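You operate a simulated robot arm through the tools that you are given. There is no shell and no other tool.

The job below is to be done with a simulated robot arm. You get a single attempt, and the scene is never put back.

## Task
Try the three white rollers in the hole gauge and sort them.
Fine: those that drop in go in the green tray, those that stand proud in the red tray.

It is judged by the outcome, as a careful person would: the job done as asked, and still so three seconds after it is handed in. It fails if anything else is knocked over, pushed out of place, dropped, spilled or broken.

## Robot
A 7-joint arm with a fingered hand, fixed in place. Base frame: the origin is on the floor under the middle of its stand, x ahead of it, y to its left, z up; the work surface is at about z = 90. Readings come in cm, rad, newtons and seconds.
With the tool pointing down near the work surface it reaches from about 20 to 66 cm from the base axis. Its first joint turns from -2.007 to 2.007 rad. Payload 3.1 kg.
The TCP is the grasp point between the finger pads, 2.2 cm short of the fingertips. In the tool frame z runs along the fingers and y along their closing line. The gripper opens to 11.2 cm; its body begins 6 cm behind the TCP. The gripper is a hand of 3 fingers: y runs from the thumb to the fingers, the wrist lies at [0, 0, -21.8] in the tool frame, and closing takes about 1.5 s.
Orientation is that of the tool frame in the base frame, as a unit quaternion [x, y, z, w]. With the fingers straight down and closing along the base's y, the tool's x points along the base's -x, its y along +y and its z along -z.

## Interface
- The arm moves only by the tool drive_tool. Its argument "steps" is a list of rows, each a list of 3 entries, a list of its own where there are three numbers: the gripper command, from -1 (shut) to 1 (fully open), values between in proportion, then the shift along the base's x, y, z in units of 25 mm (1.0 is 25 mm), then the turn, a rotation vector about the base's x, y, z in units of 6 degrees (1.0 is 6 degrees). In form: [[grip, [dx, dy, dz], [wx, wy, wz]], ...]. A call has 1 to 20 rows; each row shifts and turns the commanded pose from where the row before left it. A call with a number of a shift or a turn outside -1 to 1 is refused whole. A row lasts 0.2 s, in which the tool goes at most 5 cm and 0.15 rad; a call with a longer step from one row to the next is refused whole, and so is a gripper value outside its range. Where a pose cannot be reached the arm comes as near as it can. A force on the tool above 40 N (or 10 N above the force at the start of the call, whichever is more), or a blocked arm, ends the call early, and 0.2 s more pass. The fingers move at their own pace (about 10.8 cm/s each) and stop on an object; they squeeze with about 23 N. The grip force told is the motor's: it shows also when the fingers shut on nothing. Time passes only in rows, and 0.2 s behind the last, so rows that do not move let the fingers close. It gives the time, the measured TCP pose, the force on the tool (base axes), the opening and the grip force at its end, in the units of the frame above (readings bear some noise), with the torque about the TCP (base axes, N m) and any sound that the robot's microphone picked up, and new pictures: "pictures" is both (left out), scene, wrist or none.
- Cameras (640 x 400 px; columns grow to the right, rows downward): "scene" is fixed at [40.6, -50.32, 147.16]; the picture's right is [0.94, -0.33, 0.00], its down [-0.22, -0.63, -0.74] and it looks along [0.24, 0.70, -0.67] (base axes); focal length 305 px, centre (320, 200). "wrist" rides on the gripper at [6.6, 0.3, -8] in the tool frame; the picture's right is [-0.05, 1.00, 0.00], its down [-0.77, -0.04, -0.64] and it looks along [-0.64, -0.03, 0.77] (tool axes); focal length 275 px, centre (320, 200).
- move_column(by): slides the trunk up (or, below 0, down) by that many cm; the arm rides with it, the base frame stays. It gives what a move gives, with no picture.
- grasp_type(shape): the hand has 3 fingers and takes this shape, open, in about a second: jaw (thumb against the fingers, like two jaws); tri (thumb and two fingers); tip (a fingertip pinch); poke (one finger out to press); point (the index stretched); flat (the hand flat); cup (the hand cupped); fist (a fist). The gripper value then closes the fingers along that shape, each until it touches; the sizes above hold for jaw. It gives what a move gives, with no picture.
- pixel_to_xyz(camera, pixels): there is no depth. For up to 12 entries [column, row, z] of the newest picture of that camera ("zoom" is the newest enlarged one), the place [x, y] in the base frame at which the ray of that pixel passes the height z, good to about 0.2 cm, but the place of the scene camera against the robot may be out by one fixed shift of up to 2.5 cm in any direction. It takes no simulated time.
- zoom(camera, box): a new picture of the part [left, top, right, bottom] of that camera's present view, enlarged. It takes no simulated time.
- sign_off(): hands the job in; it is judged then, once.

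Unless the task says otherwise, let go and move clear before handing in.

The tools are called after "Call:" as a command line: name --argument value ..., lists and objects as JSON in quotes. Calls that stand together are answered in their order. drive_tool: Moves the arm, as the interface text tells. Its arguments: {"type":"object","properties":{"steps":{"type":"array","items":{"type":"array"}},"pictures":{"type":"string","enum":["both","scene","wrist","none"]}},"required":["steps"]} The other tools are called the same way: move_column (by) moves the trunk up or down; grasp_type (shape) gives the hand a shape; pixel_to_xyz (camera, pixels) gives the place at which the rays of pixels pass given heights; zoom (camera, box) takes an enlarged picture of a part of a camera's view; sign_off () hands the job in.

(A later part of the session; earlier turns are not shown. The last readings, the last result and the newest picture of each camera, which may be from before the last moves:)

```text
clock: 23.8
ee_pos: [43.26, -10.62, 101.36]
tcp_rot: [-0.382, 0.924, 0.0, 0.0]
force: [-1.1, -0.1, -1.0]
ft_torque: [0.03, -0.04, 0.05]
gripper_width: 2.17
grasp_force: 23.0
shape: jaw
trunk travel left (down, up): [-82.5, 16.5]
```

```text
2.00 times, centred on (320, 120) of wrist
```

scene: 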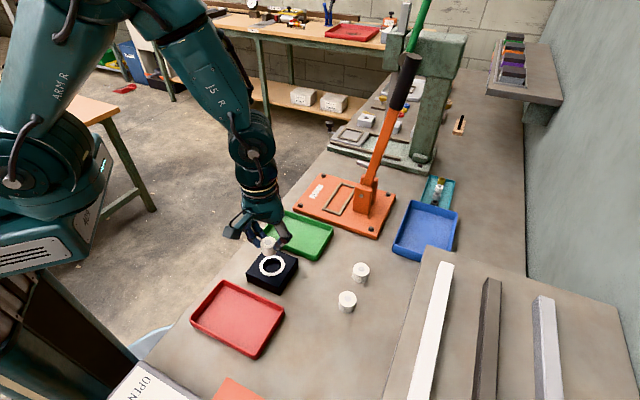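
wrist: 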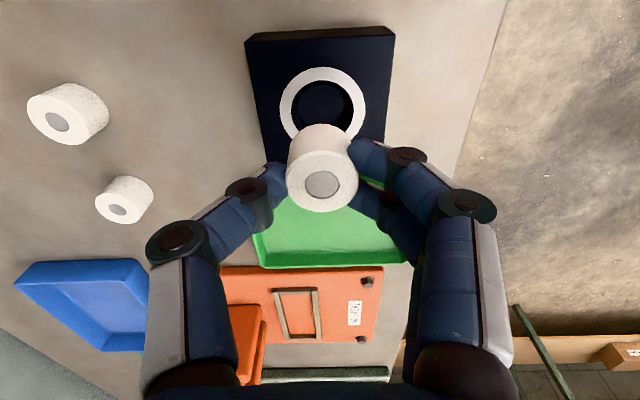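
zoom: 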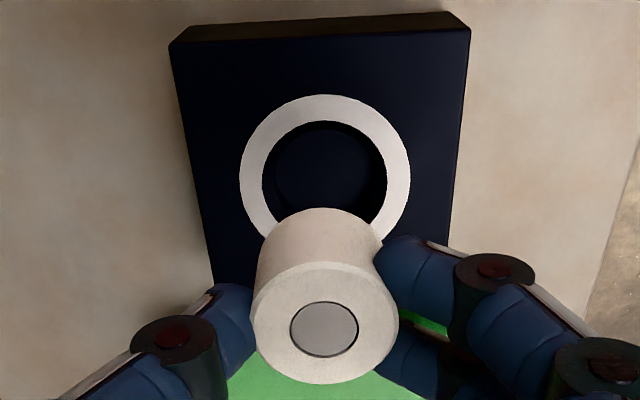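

The roller came out cleanly and the gauge has not moved, its ring still centred at about (322,106). I'll move over to the near side of the green tray at about (51.6,-5.0).

Call:
drive_tool --steps '[[-1, [0.55, 0.38, 0], [0, 0, 0]], [-1, [0.56, 0.38, 0], [0, 0, 0]], [-1, [0.56, 0.38, 0], [0, 0, 0]], [-1, [0.56, 0.38, 0], [0, 0, 0]], [-1, [0.56, 0.38, 0], [0, 0, 0]], [-1, [0.55, 0.37, 0], [0, 0, 0]], [-1, [0, 0, 0], [0, 0, 0]], [-1, [0, 0, 0], [0, 0, 0]]]'

Call:
zoom --camera "scene" --box '[230, 180, 350, 280]'

```text
clock: 25.6
ee_pos: [51.65, -5.01, 101.41]
tcp_rot: [-0.382, 0.924, 0.0, 0.0]
force: [0.5, -0.2, 0.2]
ft_torque: [0.03, 0.0, 0.02]
gripper_width: 2.18
grasp_force: 23.3
shape: jaw
trunk travel left (down, up): [-82.5, 16.5]
```

scene: 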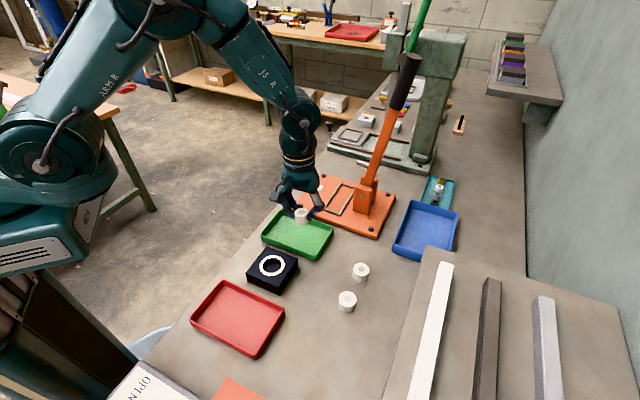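
wrist: 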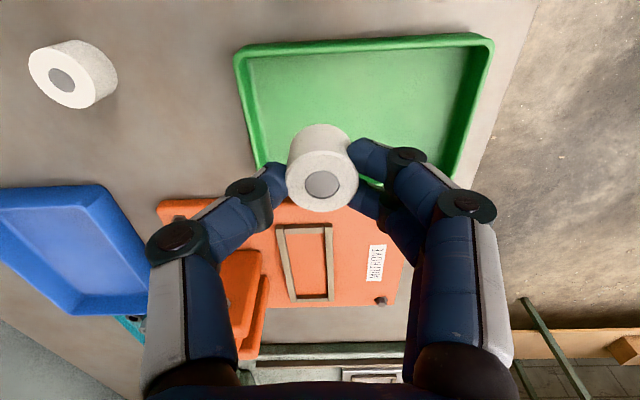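

```text
4.00 times, centred on (290, 230) of scene
```

zoom: 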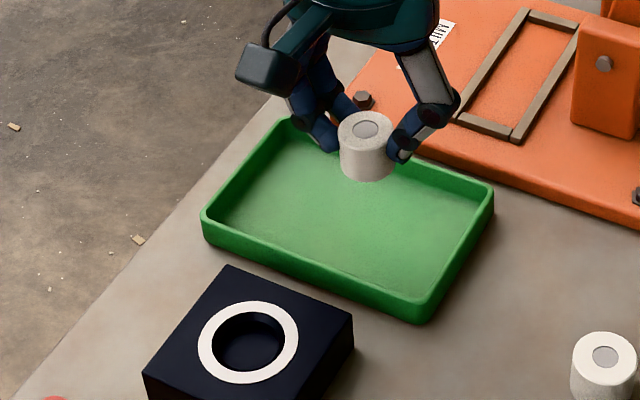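

The tray edges computed from this view agree with my map: near wall 3.5 cm away, thumb-side wall 5.2 cm away. I'll lower toward the tray floor, slowing near the end.

Call:
drive_tool --steps '[[-1, [0, 0, -0.6], [0, 0, 0]], [-1, [0, 0, -0.7], [0, 0, 0]], [-1, [0, 0, -0.7], [0, 0, 0]], [-1, [0, 0, -0.5], [0, 0, 0]], [-1, [0, 0, -0.3], [0, 0, 0]], [-1, [0, 0, -0.08], [0, 0, 0]], [-1, [0, 0, 0], [0, 0, 0]], [-1, [0, 0, 0], [0, 0, 0]]]'

Call:
zoom --camera "scene" --box '[260, 190, 350, 270]'

Call:
zoom --camera "wrist" --box '[200, 60, 440, 240]'

```text
clock: 27.4
ee_pos: [51.61, -4.92, 94.19]
tcp_rot: [-0.382, 0.924, 0.001, 0.0]
force: [0.4, -0.1, -0.6]
ft_torque: [0.03, 0.03, 0.02]
gripper_width: 2.16
grasp_force: 23.1
shape: jaw
trunk travel left (down, up): [-82.5, 16.5]
```

scene: 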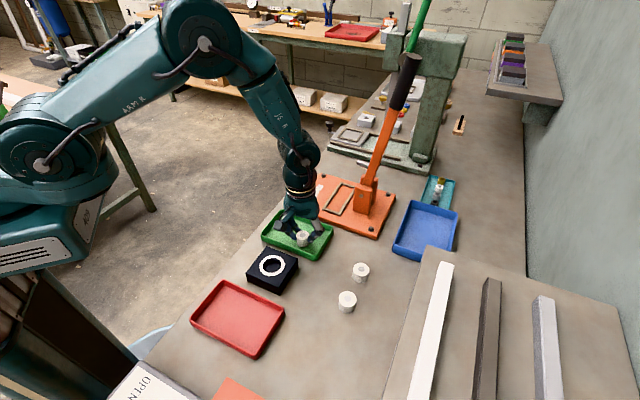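
wrist: 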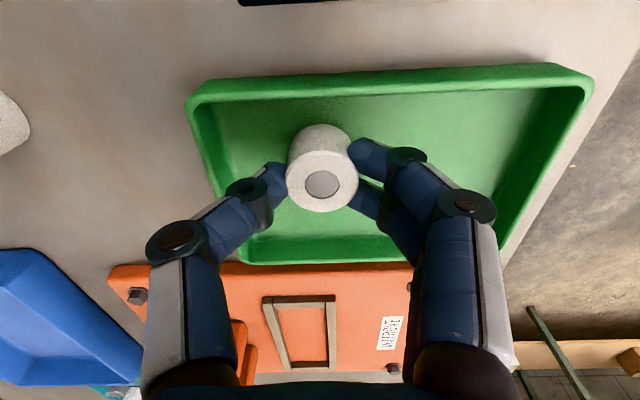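

```text
5.00 times, centred on (305, 230) of scene
```

zoom: 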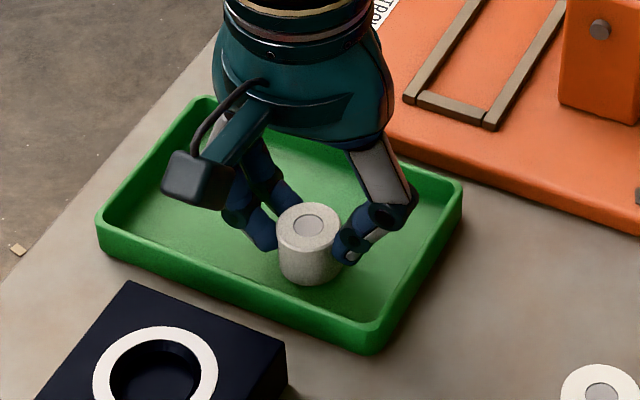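

```text
2.22 times, centred on (320, 150) of wrist
```

zoom: 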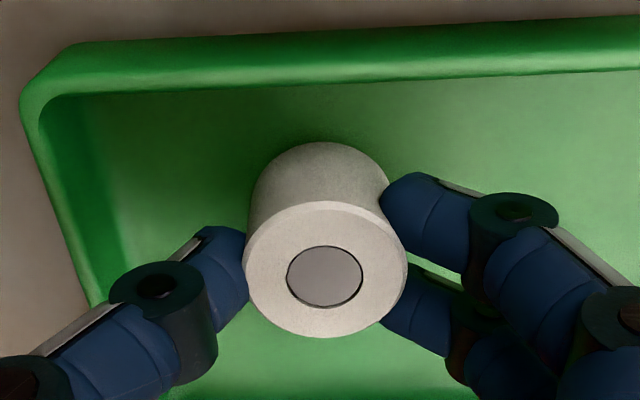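

The roller is inside the green tray, close to the floor, with clearance to the walls. I'll lower in 1 mm steps until it touches.

Call:
drive_tool --steps '[[-1, [0, 0, -0.05], [0, 0, 0]], [-1, [0, 0, -0.04], [0, 0, 0]], [-1, [0, 0, -0.03], [0, 0, 0]], [-1, [0, 0, 0], [0, 0, 0]]]' --pictures "none"

```text
clock: 28.4
ee_pos: [51.69, -5.03, 93.77]
tcp_rot: [-0.382, 0.924, -0.001, 0.0]
force: [-0.5, 0.8, -1.0]
ft_torque: [0.01, 0.01, 0.0]
gripper_width: 2.21
grasp_force: 23.1
shape: jaw
trunk travel left (down, up): [-82.5, 16.5]
```

Call:
drive_tool --steps '[[-1, [0, 0, -0.03], [0, 0, 0]], [-1, [0, 0, -0.02], [0, 0, 0]], [-1, [0, 0, 0], [0, 0, 0]]]' --pictures "none"

```text
clock: 29.2
ee_pos: [51.64, -4.95, 93.76]
tcp_rot: [-0.383, 0.924, 0.0, 0.0]
force: [0.6, 0.2, 5.2]
ft_torque: [0.07, 0.04, -0.01]
gripper_width: 2.14
grasp_force: 22.9
shape: jaw
trunk travel left (down, up): [-82.5, 16.5]
```

A 5.2 N contact means the roller is resting on the tray floor. I'll open modestly and then lift clear.

Call:
drive_tool --steps '[[-0.55, [0, 0, 0], [0, 0, 0]], [-0.45, [0, 0, 0], [0, 0, 0]], [-0.3, [0, 0, 0], [0, 0, 0]], [-0.2, [0, 0, 0], [0, 0, 0]], [-0.2, [0, 0, 0], [0, 0, 0]], [-0.2, [0, 0, 0.2], [0, 0, 0]], [-0.2, [0, 0, 0.5], [0, 0, 0]], [-0.2, [0, 0, 0.7], [0, 0, 0]], [-0.2, [0, 0, 0.8], [0, 0, 0]], [-0.2, [0, 0, 0.8], [0, 0, 0]], [-0.2, [0, 0, 0], [0, 0, 0]]]'

Call:
zoom --camera "scene" --box '[230, 190, 350, 290]'

```text
clock: 31.6
ee_pos: [51.56, -5.14, 101.02]
tcp_rot: [-0.382, 0.924, 0.0, -0.001]
force: [0.4, 0.0, 0.1]
ft_torque: [0.0, 0.0, 0.0]
gripper_width: 4.45
grasp_force: 0.0
shape: jaw
trunk travel left (down, up): [-82.5, 16.5]
```

scene: 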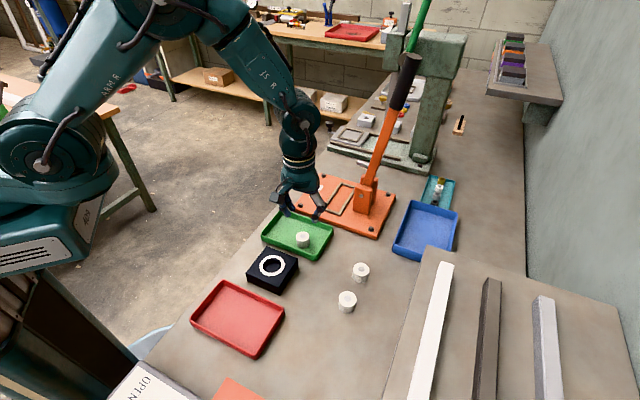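
wrist: 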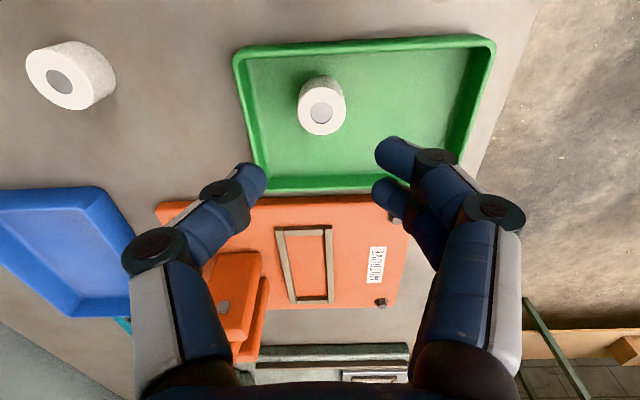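

```text
4.00 times, centred on (290, 240) of scene
```

zoom: 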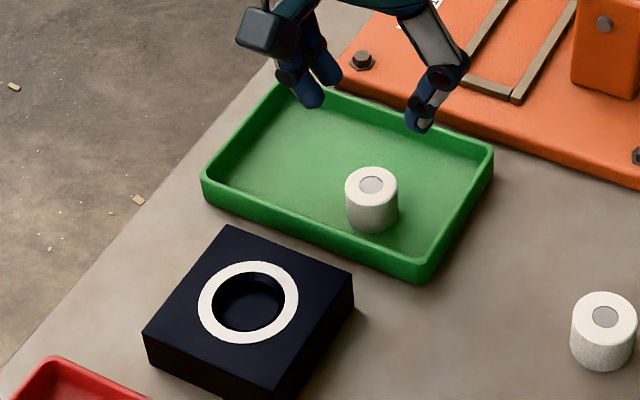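

Roller 3 stands upright in the green tray at (321,107) in the wrist view, and the hand is clear. Next is the middle roller, near (55.2,-22.6), so I'll travel over it.

Call:
drive_tool --steps '[[-0.1, [0.18, -0.87, 0], [0, 0, 0]], [0.1, [0.18, -0.88, 0], [0, 0, 0]], [0.1, [0.18, -0.88, 0], [0, 0, 0]], [0.1, [0.18, -0.88, 0], [0, 0, 0]], [0.1, [0.18, -0.88, 0], [0, 0, 0]], [0.1, [0.18, -0.88, 0], [0, 0, 0]], [0.1, [0.18, -0.88, 0], [0, 0, 0]], [0.1, [0.18, -0.87, 0], [0, 0, 0]], [0.1, [0, 0, -0.6], [0, 0, 0]], [0.1, [0, 0, -0.6], [0, 0, 0]], [0.1, [0, 0, 0], [0, 0, 0]], [0.1, [0, 0, 0], [0, 0, 0]]]'

Call:
zoom --camera "wrist" --box '[240, 70, 400, 270]'

```text
clock: 34.2
ee_pos: [55.18, -22.44, 98.27]
tcp_rot: [-0.383, 0.924, 0.0, -0.001]
force: [-0.2, 0.0, 0.5]
ft_torque: [-0.01, 0.01, -0.01]
gripper_width: 6.09
grasp_force: 0.0
shape: jaw
trunk travel left (down, up): [-82.5, 16.5]
```

scene: 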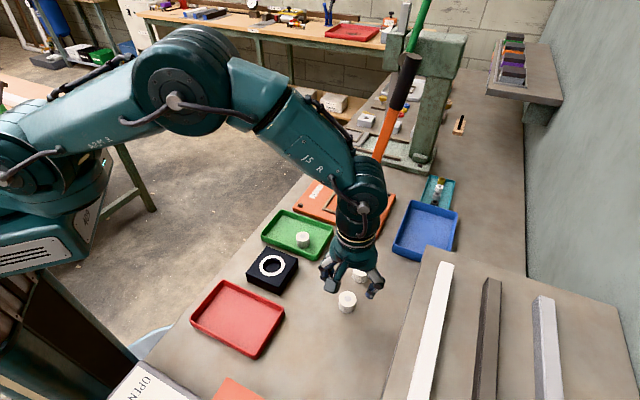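
wrist: 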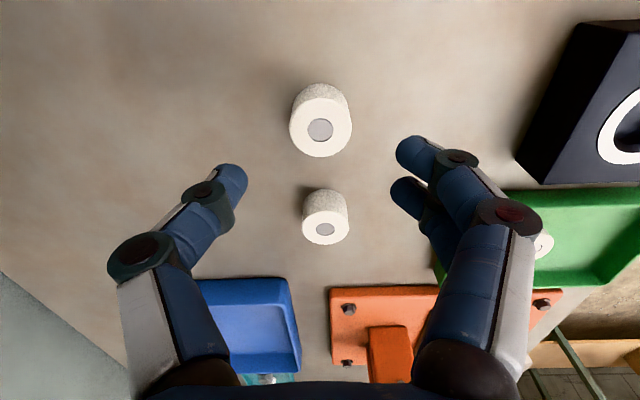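

```text
2.00 times, centred on (320, 170) of wrist
```

zoom: 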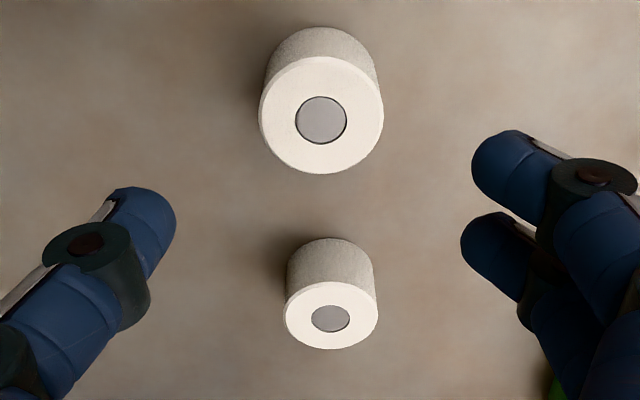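

The middle roller measures about 3.33 cm across here (62.5 px at 14.7 cm), visibly wider than the first at 2.99 cm. It is centred to 0.2 cm, so I'll descend to the same grip height as before and close.

Call:
drive_tool --steps '[[0.1, [-0.04, -0.025, -0.48], [0, 0, 0]], [0.1, [0, 0, -0.49], [0, 0, 0]], [0.1, [0, 0, -0.49], [0, 0, 0]], [0.1, [0, 0, -0.46], [0, 0, 0]], [0.1, [0, 0, 0], [0, 0, 0]], [0.1, [0, 0, 0], [0, 0, 0]]]'

Call:
zoom --camera "wrist" --box '[200, 120, 440, 280]'

```text
clock: 35.6
ee_pos: [55.19, -22.62, 93.4]
tcp_rot: [-0.382, 0.924, 0.0, 0.0]
force: [-0.5, 0.3, -0.9]
ft_torque: [0.0, -0.04, 0.02]
gripper_width: 6.08
grasp_force: 0.0
shape: jaw
trunk travel left (down, up): [-82.5, 16.5]
```

scene: 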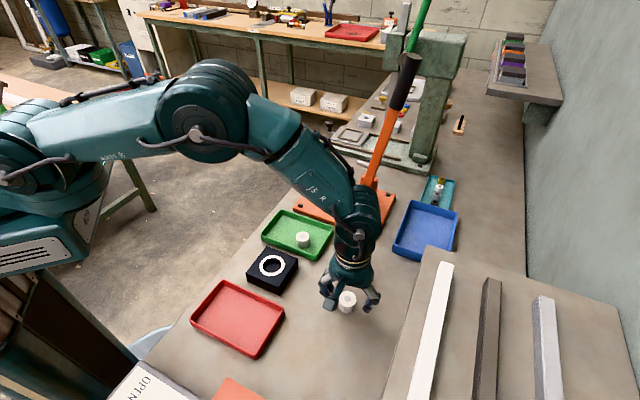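
wrist: 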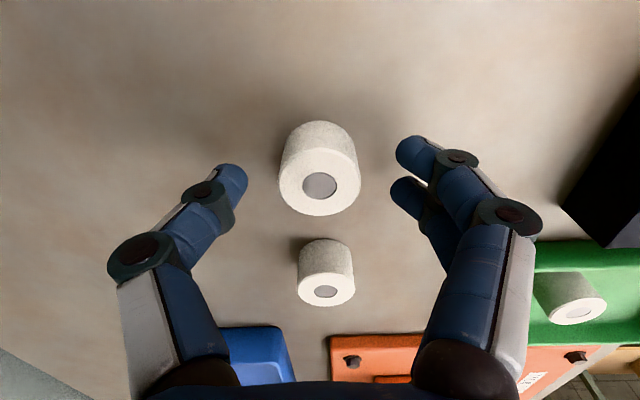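

```text
2.50 times, centred on (320, 200) of wrist
```

zoom: 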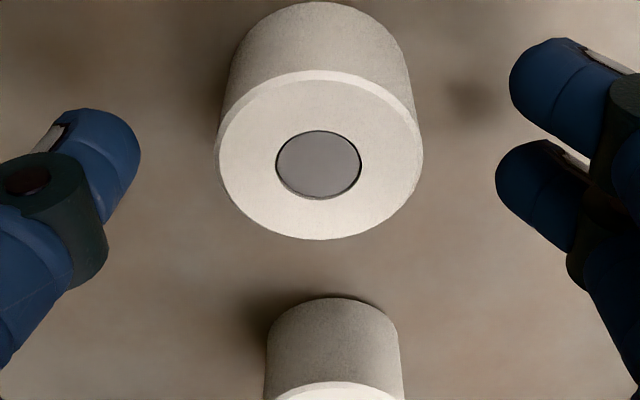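

The middle roller sits centred between the pads. Its width in the same view is 206 zoom px against 183 for the first roller, so it is wider. I'll close on it and lift.

Call:
drive_tool --steps '[[-0.2, [0, 0, 0], [0, 0, 0]], [-0.4, [0, 0, 0], [0, 0, 0]], [-0.6, [0, 0, 0], [0, 0, 0]], [-1, [0, 0, 0], [0, 0, 0]], [-1, [0, 0, 0], [0, 0, 0]], [-1, [0, 0, 0], [0, 0, 0]], [-1, [0, 0, 0.2], [0, 0, 0]], [-1, [0, 0, 0.4], [0, 0, 0]], [-1, [0, 0, 0.6], [0, 0, 0]], [-1, [0, 0, 0.7], [0, 0, 0]], [-1, [0, 0, 0.7], [0, 0, 0]], [-1, [0, 0, 0.6], [0, 0, 0]], [-1, [0, 0, 0], [0, 0, 0]]]'

Call:
zoom --camera "wrist" --box '[200, 120, 440, 280]'

```text
clock: 38.4
ee_pos: [55.09, -22.68, 101.35]
tcp_rot: [-0.382, 0.924, -0.001, 0.001]
force: [0.8, -0.1, -0.4]
ft_torque: [-0.01, 0.02, 0.02]
gripper_width: 2.48
grasp_force: 22.8
shape: jaw
trunk travel left (down, up): [-82.5, 16.5]
```

scene: 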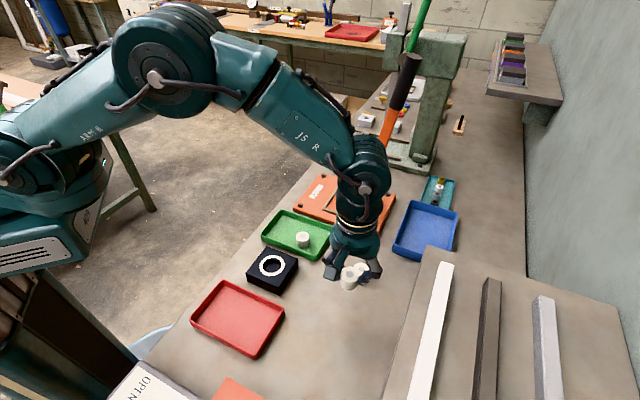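
wrist: 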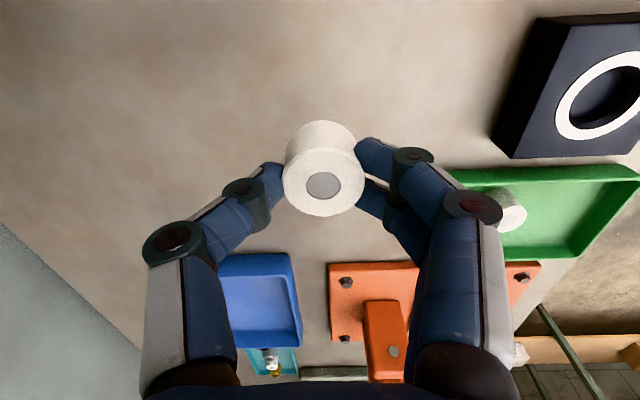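

```text
2.50 times, centred on (320, 200) of wrist
```

zoom: 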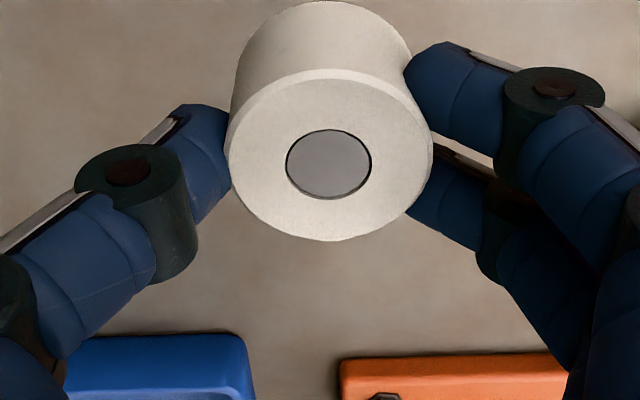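

The opening reads 2.48 cm against 2.17 cm for the first roller, which confirms about 3 mm more diameter. I'll bring it to the same hand position over the gauge, (43.3,-10.63).

Call:
drive_tool --steps '[[-1, [-0.59, 0.601, 0], [0, 0, 0]], [-1, [-0.59, 0.601, 0], [0, 0, 0]], [-1, [-0.59, 0.601, 0], [0, 0, 0]], [-1, [-0.59, 0.601, 0], [0, 0, 0]], [-1, [-0.59, 0.601, 0], [0, 0, 0]], [-1, [-0.59, 0.601, 0], [0, 0, 0]], [-1, [-0.59, 0.601, 0], [0, 0, 0]], [-1, [-0.59, 0.601, 0], [0, 0, 0]], [-1, [0, 0, -0.8], [0, 0, 0]], [-1, [0, 0, -0.7], [0, 0, 0]], [-1, [0, 0, 0], [0, 0, 0]], [-1, [0, 0, 0], [0, 0, 0]]]'

Call:
zoom --camera "wrist" --box '[240, 90, 400, 210]'

Call:
zoom --camera "scene" --box '[240, 230, 310, 290]'

```text
clock: 41.0
ee_pos: [43.47, -10.69, 97.63]
tcp_rot: [-0.383, 0.924, 0.0, 0.0]
force: [-1.2, 0.1, 0.5]
ft_torque: [-0.03, -0.01, -0.05]
gripper_width: 2.51
grasp_force: 22.7
shape: jaw
trunk travel left (down, up): [-82.5, 16.5]
```

scene: 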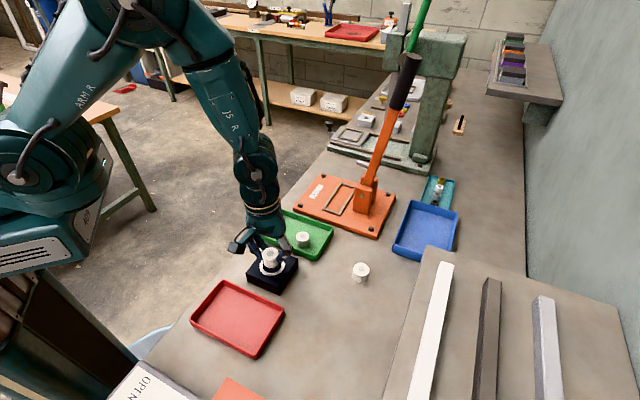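
wrist: 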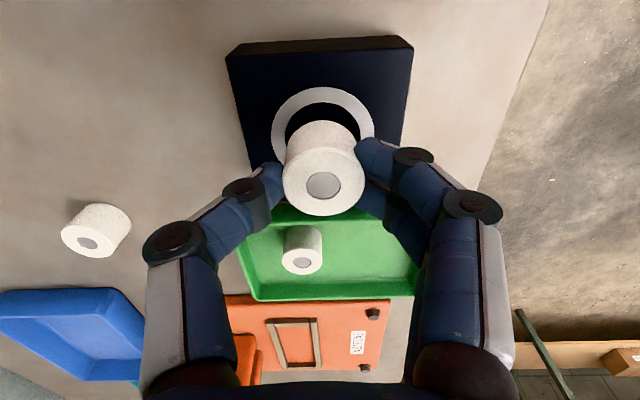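

```text
3.33 times, centred on (320, 150) of wrist
```

zoom: 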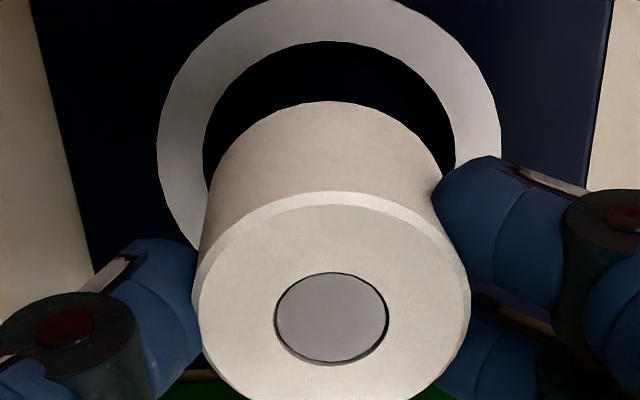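

```text
6.67 times, centred on (275, 260) of scene
```

zoom: 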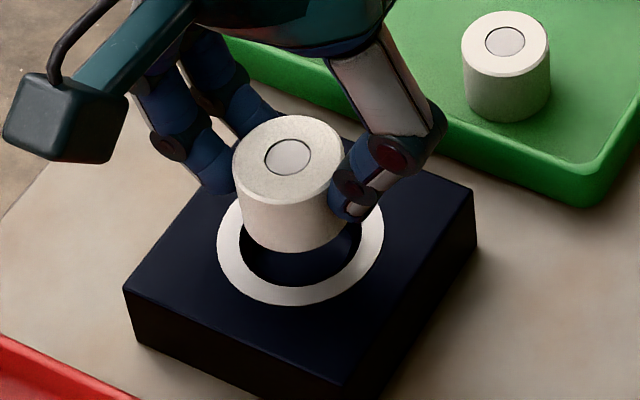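

The ring and roller line up to within 0.1 cm. I'll lower to just above the rim, then feel my way down.

Call:
drive_tool --steps '[[-1, [-0.02, 0.02, -0.1], [0, 0, 0]], [-1, [0, 0, -0.1], [0, 0, 0]], [-1, [0, 0, -0.1], [0, 0, 0]], [-1, [0, 0, -0.1], [0, 0, 0]], [-1, [0, 0, -0.06], [0, 0, 0]], [-1, [0, 0, -0.04], [0, 0, 0]], [-1, [0, 0, 0], [0, 0, 0]]]' --pictures "none"

```text
clock: 42.6
ee_pos: [43.22, -10.58, 96.39]
tcp_rot: [-0.383, 0.924, 0.0, 0.0]
force: [0.5, 0.3, -1.1]
ft_torque: [0.03, -0.02, 0.03]
gripper_width: 2.52
grasp_force: 23.6
shape: jaw
trunk travel left (down, up): [-82.5, 16.5]
```

Call:
drive_tool --steps '[[-1, [0, 0, -0.04], [0, 0, 0]], [-1, [0, 0, -0.04], [0, 0, 0]], [-1, [0, 0, 0], [0, 0, 0]]]' --pictures "none"

```text
clock: 43.4
ee_pos: [43.27, -10.58, 96.3]
tcp_rot: [-0.383, 0.924, 0.0, 0.0]
force: [0.1, -0.7, 2.0]
ft_torque: [-0.02, 0.04, -0.01]
gripper_width: 2.51
grasp_force: 23.5
shape: jaw
trunk travel left (down, up): [-82.5, 16.5]
```

Call:
drive_tool --steps '[[-1, [0, 0, -0.04], [0, 0, 0]], [-1, [0, 0, -0.02], [0, 0, 0]], [-1, [0, 0, 0], [0, 0, 0]]]' --pictures "both"

Call:
zoom --camera "scene" --box '[240, 230, 310, 290]'

Call:
zoom --camera "wrist" --box '[240, 90, 400, 210]'

```text
clock: 44.2
ee_pos: [43.27, -10.66, 96.2]
tcp_rot: [-0.383, 0.924, 0.0, 0.002]
force: [2.4, -3.9, 7.6]
ft_torque: [-0.03, -0.02, 0.01]
gripper_width: 2.54
grasp_force: 22.6
shape: jaw
trunk travel left (down, up): [-82.5, 16.5]
```

scene: 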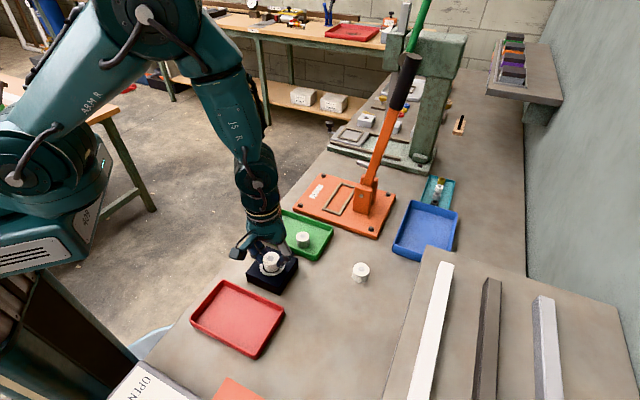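
wrist: 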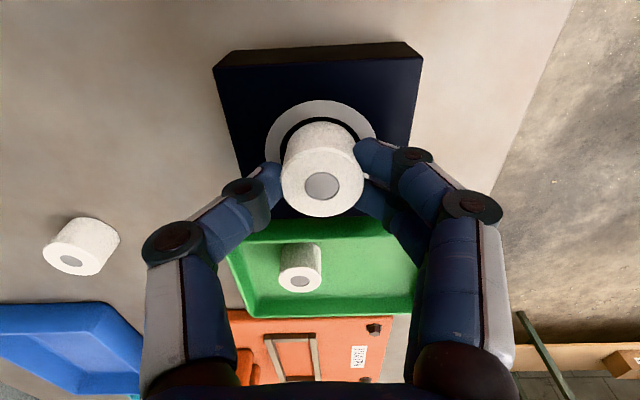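

```text
6.67 times, centred on (275, 260) of scene
```

zoom: 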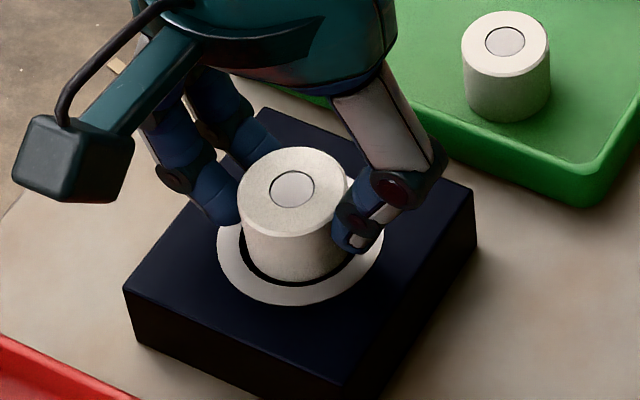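

```text
3.33 times, centred on (320, 150) of wrist
```

zoom: 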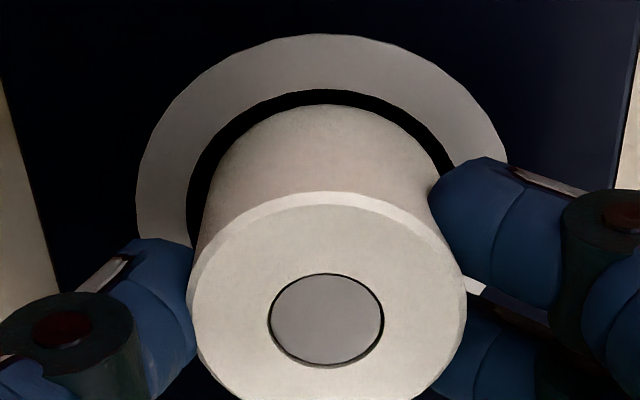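

Contact comes at z = 96.2 with a sideways push toward (+x,-y), so I'm slightly off toward the other side. I'll lift a touch, shift about 0.12 cm that way and try again.

Call:
drive_tool --steps '[[-1, [0, 0, 0.06], [0, 0, 0]], [-1, [0.03, -0.04, 0], [0, 0, 0]], [-1, [0, 0, -0.04], [0, 0, 0]], [-1, [0, 0, -0.03], [0, 0, 0]], [-1, [0, 0, 0], [0, 0, 0]]]' --pictures "none"

```text
clock: 45.4
ee_pos: [43.29, -10.6, 96.0]
tcp_rot: [-0.383, 0.924, -0.001, 0.0]
force: [-1.1, 0.9, 6.3]
ft_torque: [0.01, 0.01, 0.0]
gripper_width: 2.53
grasp_force: 22.6
shape: jaw
trunk travel left (down, up): [-82.5, 16.5]
```

Now the sideways force is small but there is 6.3 N straight up at z = 96.0. I'll press a little more to see whether it yields.

Call:
drive_tool --steps '[[-1, [0, 0, -0.03], [0, 0, 0]], [-1, [0, 0, -0.03], [0, 0, 0]], [-1, [0, 0, 0], [0, 0, 0]]]' --pictures "both"

Call:
zoom --camera "scene" --box '[240, 230, 310, 290]'

Call:
zoom --camera "wrist" --box '[240, 90, 400, 210]'

```text
clock: 46.2
ee_pos: [43.22, -10.65, 96.01]
tcp_rot: [-0.383, 0.924, -0.001, 0.001]
force: [1.7, 0.7, 20.6]
ft_torque: [0.04, -0.01, 0.0]
gripper_width: 2.58
grasp_force: 23.4
shape: jaw
trunk travel left (down, up): [-82.5, 16.5]
```

scene: 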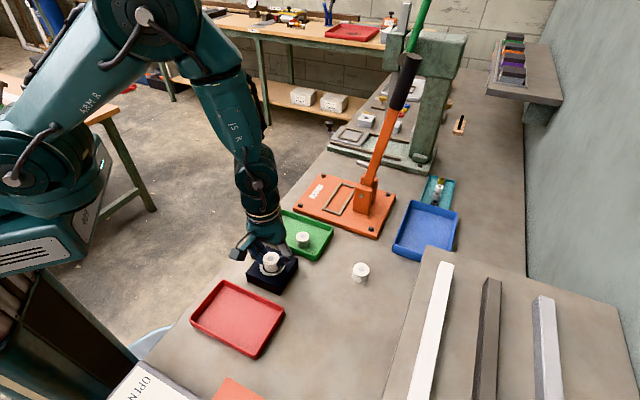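
wrist: 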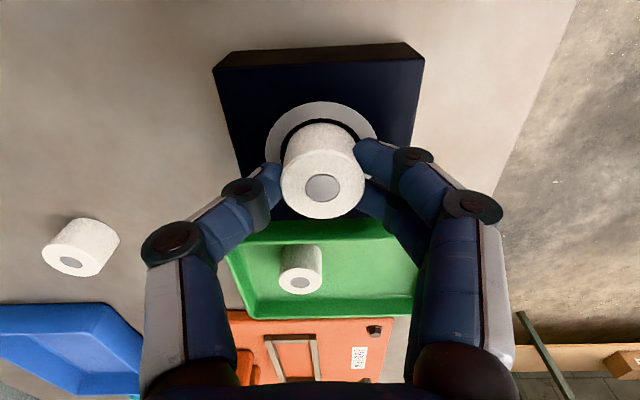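

```text
6.67 times, centred on (275, 260) of scene
```

zoom: 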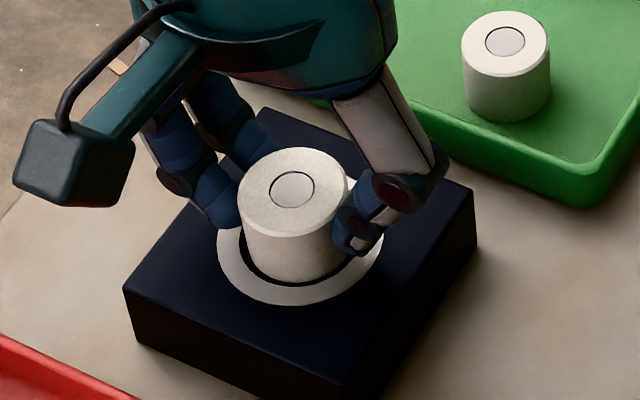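

```text
3.33 times, centred on (320, 150) of wrist
```

zoom: 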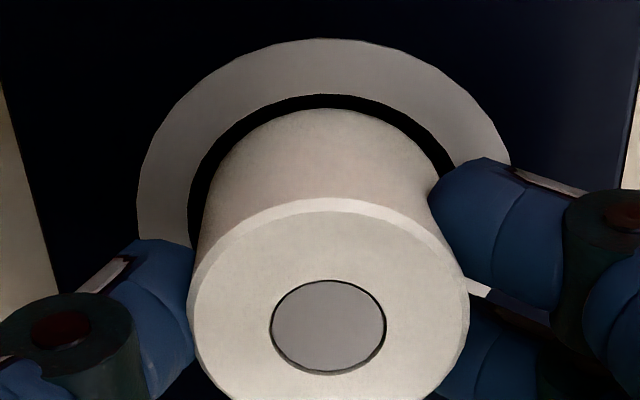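

The roller is centred with an even gap all round and pushes back with 20.6 N without sinking, so it stands proud on the lead-in and goes to red. I'll lift it straight out and carry it over the red tray at about (36.4,-20.2).

Call:
drive_tool --steps '[[-1, [0, 0, 0.06], [0, 0, 0]], [-1, [0, 0, 0.2], [0, 0, 0]], [-1, [0, 0, 0.5], [0, 0, 0]], [-1, [0, 0, 0.7], [0, 0, 0]], [-1, [0, 0, 0.75], [0, 0, 0]], [-1, [-0.54, -0.76, 0], [0, 0, 0]], [-1, [-0.55, -0.76, 0], [0, 0, 0]], [-1, [-0.55, -0.76, 0], [0, 0, 0]], [-1, [-0.55, -0.76, 0], [0, 0, 0]], [-1, [-0.55, -0.77, 0], [0, 0, 0]], [-1, [0, 0, 0], [0, 0, 0]], [-1, [0, 0, 0], [0, 0, 0]]]'

Call:
zoom --camera "scene" --box '[180, 240, 320, 370]'

```text
clock: 48.8
ee_pos: [36.45, -20.19, 101.38]
tcp_rot: [-0.383, 0.924, 0.0, -0.001]
force: [0.4, -1.1, -0.7]
ft_torque: [0.01, 0.02, -0.02]
gripper_width: 2.57
grasp_force: 23.6
shape: jaw
trunk travel left (down, up): [-82.5, 16.5]
```

scene: 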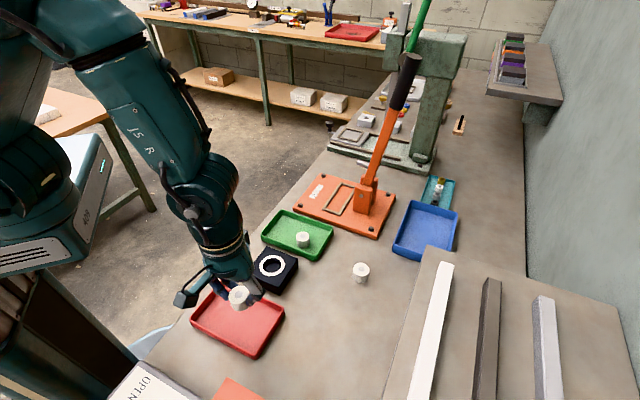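
wrist: 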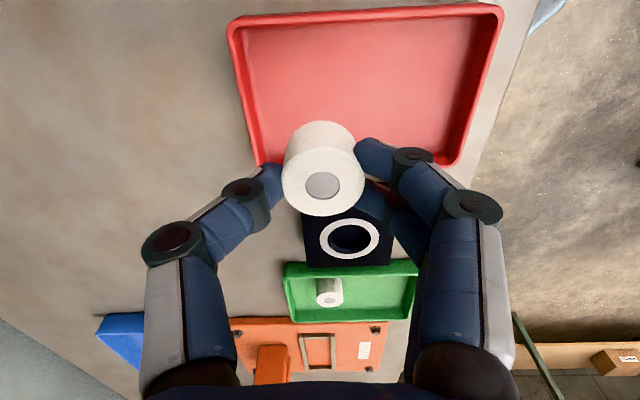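

```text
3.08 times, centred on (250, 305) of scene
```

zoom: 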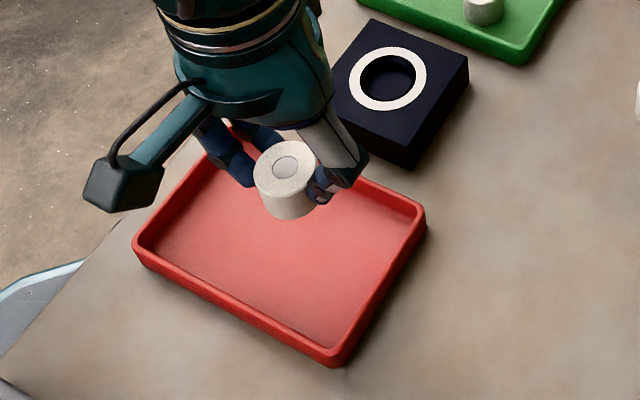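

The red tray's walls are about 4.8 cm either way from the TCP and 5 cm on the thumb side, so there's room. I'll lower toward its floor.

Call:
drive_tool --steps '[[-1, [0, 0, -0.6], [0, 0, 0]], [-1, [0, 0, -0.7], [0, 0, 0]], [-1, [0, 0, -0.7], [0, 0, 0]], [-1, [0, 0, -0.5], [0, 0, 0]], [-1, [0, 0, -0.3], [0, 0, 0]], [-1, [0, 0, -0.08], [0, 0, 0]], [-1, [0, 0, -0.04], [0, 0, 0]], [-1, [0, 0, 0], [0, 0, 0]]]'

Call:
zoom --camera "scene" --box '[180, 250, 300, 360]'

```text
clock: 50.6
ee_pos: [36.43, -20.21, 94.14]
tcp_rot: [-0.382, 0.924, 0.0, 0.0]
force: [0.4, 0.0, -0.4]
ft_torque: [-0.04, 0.02, -0.02]
gripper_width: 2.58
grasp_force: 23.4
shape: jaw
trunk travel left (down, up): [-82.5, 16.5]
```

scene: 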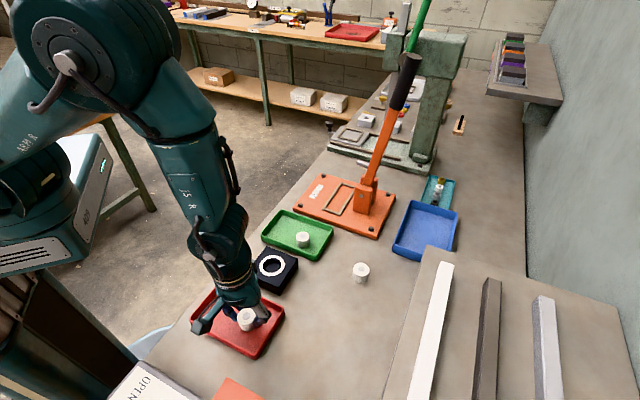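
wrist: 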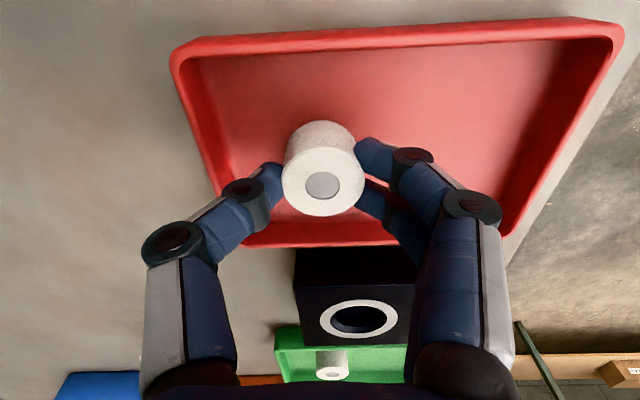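

```text
3.64 times, centred on (240, 305) of scene
```

zoom: 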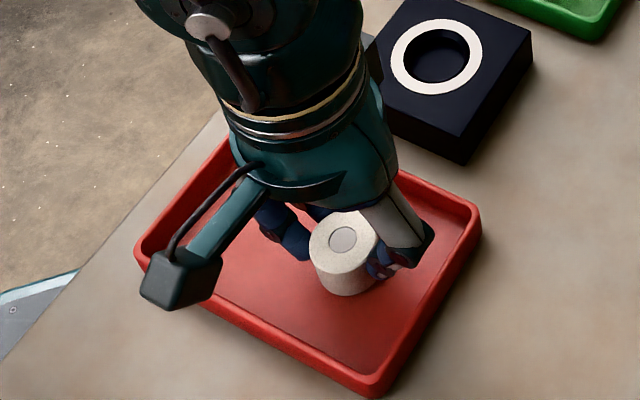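

It's well inside the red tray with no contact yet. I'll continue in 1 mm steps until it touches down.

Call:
drive_tool --steps '[[-1, [0, 0, -0.05], [0, 0, 0]], [-1, [0, 0, -0.04], [0, 0, 0]], [-1, [0, 0, -0.02], [0, 0, 0]], [-1, [0, 0, 0], [0, 0, 0]]]' --pictures "none"

```text
clock: 51.6
ee_pos: [36.52, -20.27, 93.83]
tcp_rot: [-0.382, 0.924, -0.001, 0.0]
force: [-0.2, 0.0, -0.9]
ft_torque: [-0.02, 0.02, -0.01]
gripper_width: 2.55
grasp_force: 22.8
shape: jaw
trunk travel left (down, up): [-82.5, 16.5]
```

Call:
drive_tool --steps '[[-1, [0, 0, -0.03], [0, 0, 0]], [-1, [0, 0, -0.03], [0, 0, 0]], [-1, [0, 0, 0], [0, 0, 0]]]' --pictures "none"

```text
clock: 52.4
ee_pos: [36.43, -20.18, 93.67]
tcp_rot: [-0.383, 0.924, -0.001, 0.0]
force: [0.4, -1.2, 4.3]
ft_torque: [0.03, 0.04, 0.01]
gripper_width: 2.58
grasp_force: 23.3
shape: jaw
trunk travel left (down, up): [-82.5, 16.5]
```

A 4.3 N contact at z = 93.67 shows it's on the tray floor. I'll open modestly and rise clear.

Call:
drive_tool --steps '[[-0.5, [0, 0, 0], [0, 0, 0]], [-0.4, [0, 0, 0], [0, 0, 0]], [-0.25, [0, 0, 0], [0, 0, 0]], [-0.15, [0, 0, 0], [0, 0, 0]], [-0.15, [0, 0, 0], [0, 0, 0]], [-0.15, [0, 0, 0.2], [0, 0, 0]], [-0.15, [0, 0, 0.5], [0, 0, 0]], [-0.15, [0, 0, 0.7], [0, 0, 0]], [-0.15, [0, 0, 0.8], [0, 0, 0]], [-0.15, [0, 0, 0.9], [0, 0, 0]], [-0.15, [0, 0, 0], [0, 0, 0]]]'

Call:
zoom --camera "scene" --box '[180, 200, 400, 360]'

```text
clock: 54.8
ee_pos: [36.49, -20.18, 101.42]
tcp_rot: [-0.383, 0.924, 0.0, 0.0]
force: [-0.1, 0.5, -0.5]
ft_torque: [-0.01, -0.02, 0.0]
gripper_width: 4.71
grasp_force: 0.0
shape: jaw
trunk travel left (down, up): [-82.5, 16.5]
```

scene: 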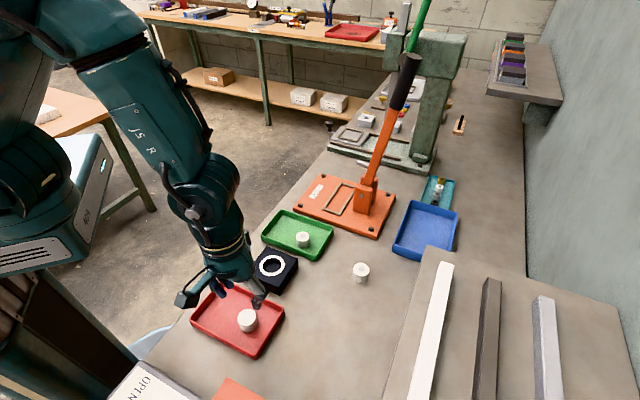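
wrist: 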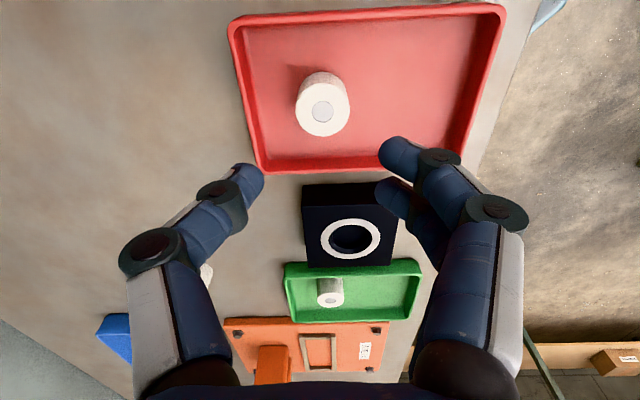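

```text
2.50 times, centred on (290, 280) of scene
```

zoom: 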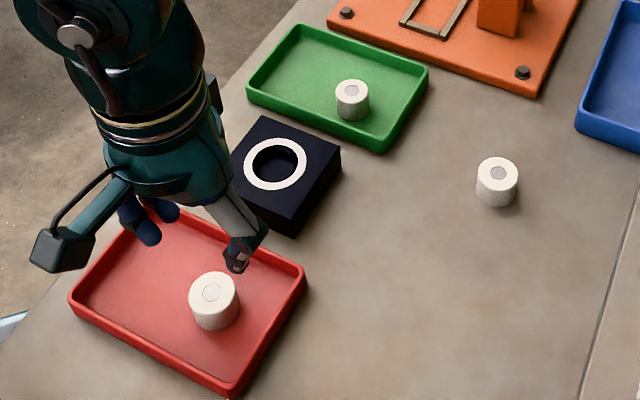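

Roller 2 stands in the red tray at (323,110), and everything else is in place. Now I'll move to the last roller, near (60.35,-17.3).

Call:
drive_tool --steps '[[0.1, [0.95, 0.116, 0], [0, 0, 0]], [0.1, [0.96, 0.116, 0], [0, 0, 0]], [0.1, [0.96, 0.116, 0], [0, 0, 0]], [0.1, [0.96, 0.116, 0], [0, 0, 0]], [0.1, [0.96, 0.116, 0], [0, 0, 0]], [0.1, [0.96, 0.116, 0], [0, 0, 0]], [0.1, [0.96, 0.116, 0], [0, 0, 0]], [0.1, [0.96, 0.116, 0], [0, 0, 0]], [0.1, [0.95, 0.116, 0], [0, 0, 0]], [0.1, [0.94, 0.116, 0], [0, 0, 0]], [0.1, [0, 0, -0.6], [0, 0, 0]], [0.1, [0, 0, -0.65], [0, 0, 0]], [0.1, [0, 0, 0], [0, 0, 0]], [0.1, [0, 0, 0], [0, 0, 0]]]'

Call:
zoom --camera "wrist" --box '[240, 70, 400, 190]'

```text
clock: 57.8
ee_pos: [60.46, -17.19, 98.36]
tcp_rot: [-0.383, 0.924, 0.0, 0.0]
force: [-0.5, -0.4, 0.1]
ft_torque: [-0.01, -0.04, -0.03]
gripper_width: 6.12
grasp_force: 0.2
shape: jaw
trunk travel left (down, up): [-82.5, 16.5]
```

scene: 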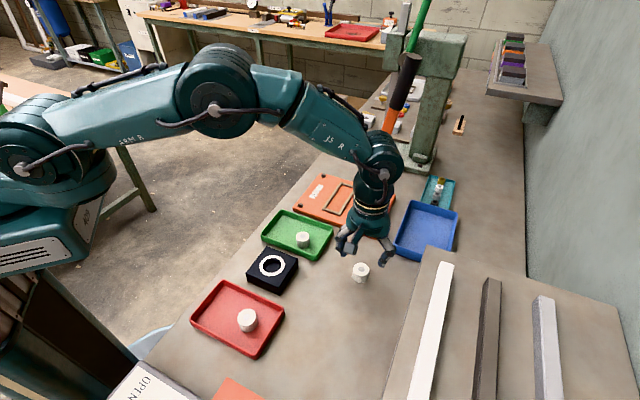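
wrist: 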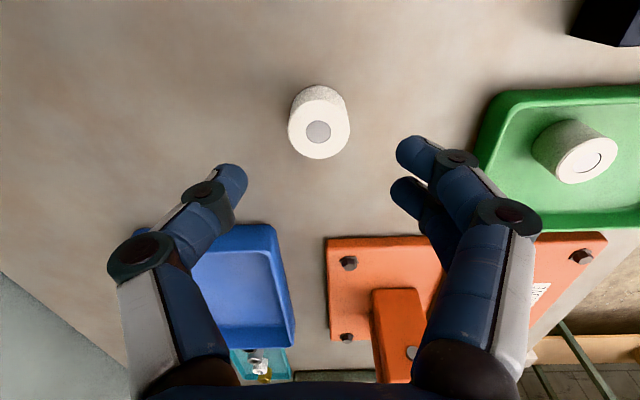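

```text
3.33 times, centred on (320, 130) of wrist
```

zoom: 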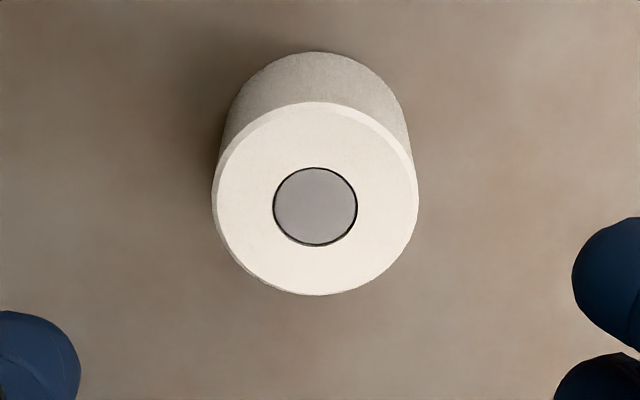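

The last roller measures 62.5 px, or about 3.33 cm, and is centred to within 0.1 cm. I'll descend to the grip height.

Call:
drive_tool --steps '[[0.1, [0.05, 0, -0.5], [0, 0, 0]], [0.1, [0, 0, -0.5], [0, 0, 0]], [0.1, [0, 0, -0.5], [0, 0, 0]], [0.1, [0, 0, -0.47], [0, 0, 0]], [0.1, [0, 0, 0], [0, 0, 0]], [0.1, [0, 0, 0], [0, 0, 0]]]'

Call:
zoom --camera "wrist" --box '[200, 120, 440, 280]'

```text
clock: 59.2
ee_pos: [60.55, -17.31, 93.34]
tcp_rot: [-0.382, 0.924, 0.0, -0.001]
force: [0.0, 0.5, -1.0]
ft_torque: [0.0, -0.04, -0.02]
gripper_width: 6.1
grasp_force: 0.1
shape: jaw
trunk travel left (down, up): [-82.5, 16.5]
```

scene: 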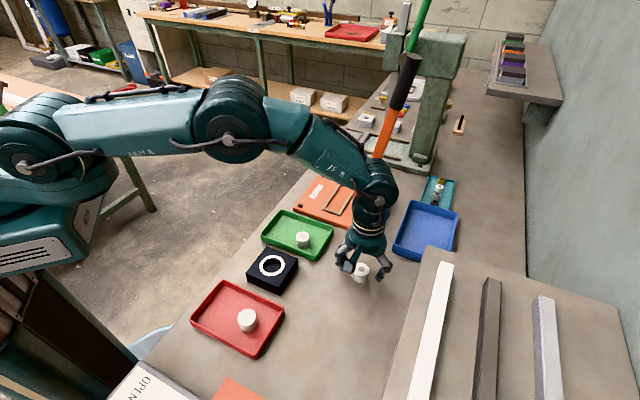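
wrist: 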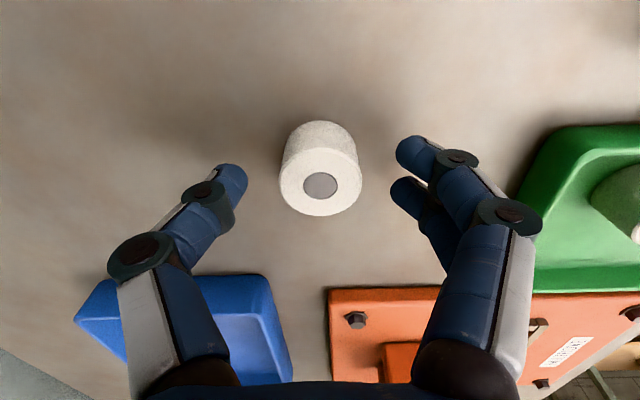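

```text
2.50 times, centred on (320, 200) of wrist
```

zoom: 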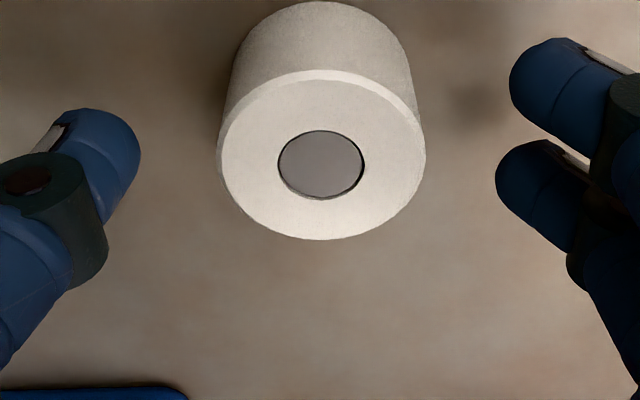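

The roller is centred between the pads in the same place as before. I'll close and lift.

Call:
drive_tool --steps '[[-0.2, [0, 0, 0], [0, 0, 0]], [-0.4, [0, 0, 0], [0, 0, 0]], [-0.6, [0, 0, 0], [0, 0, 0]], [-1, [0, 0, 0], [0, 0, 0]], [-1, [0, 0, 0], [0, 0, 0]], [-1, [0, 0, 0], [0, 0, 0]], [-1, [0, 0, 0.2], [0, 0, 0]], [-1, [0, 0, 0.4], [0, 0, 0]], [-1, [0, 0, 0.6], [0, 0, 0]], [-1, [0, 0, 0.7], [0, 0, 0]], [-1, [0, 0, 0.7], [0, 0, 0]], [-1, [0, 0, 0.6], [0, 0, 0]], [-1, [0, 0, 0], [0, 0, 0]]]'

Call:
zoom --camera "wrist" --box '[200, 120, 440, 280]'

```text
clock: 62.0
ee_pos: [60.45, -17.27, 101.43]
tcp_rot: [-0.383, 0.924, 0.001, 0.0]
force: [-0.6, 0.4, 0.3]
ft_torque: [0.02, 0.0, 0.02]
gripper_width: 2.51
grasp_force: 22.6
shape: jaw
trunk travel left (down, up): [-82.5, 16.5]
```

scene: 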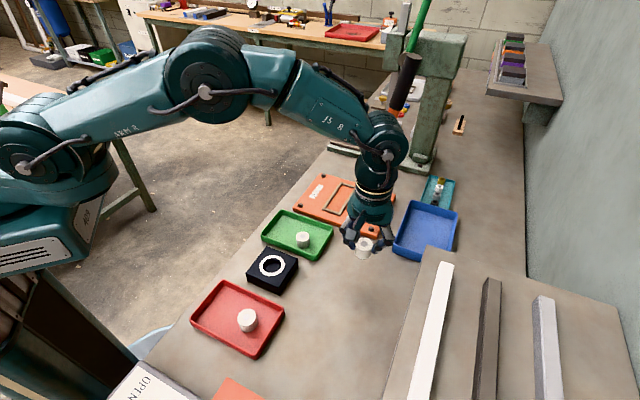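
wrist: 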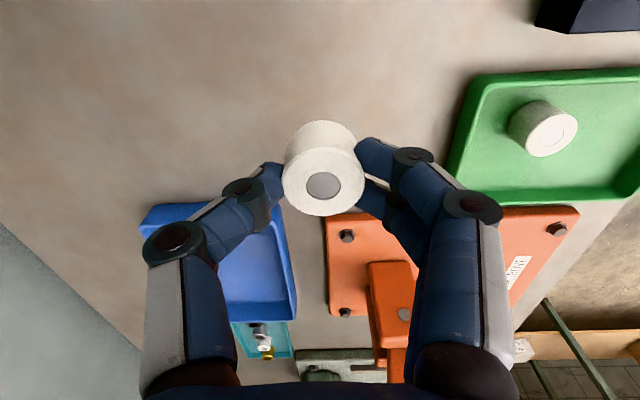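

```text
2.50 times, centred on (320, 200) of wrist
```

zoom: 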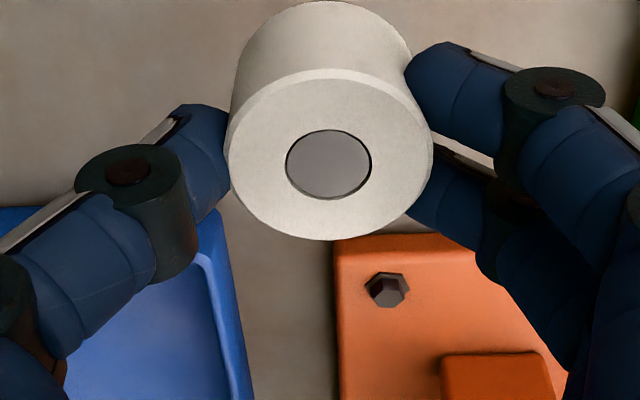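

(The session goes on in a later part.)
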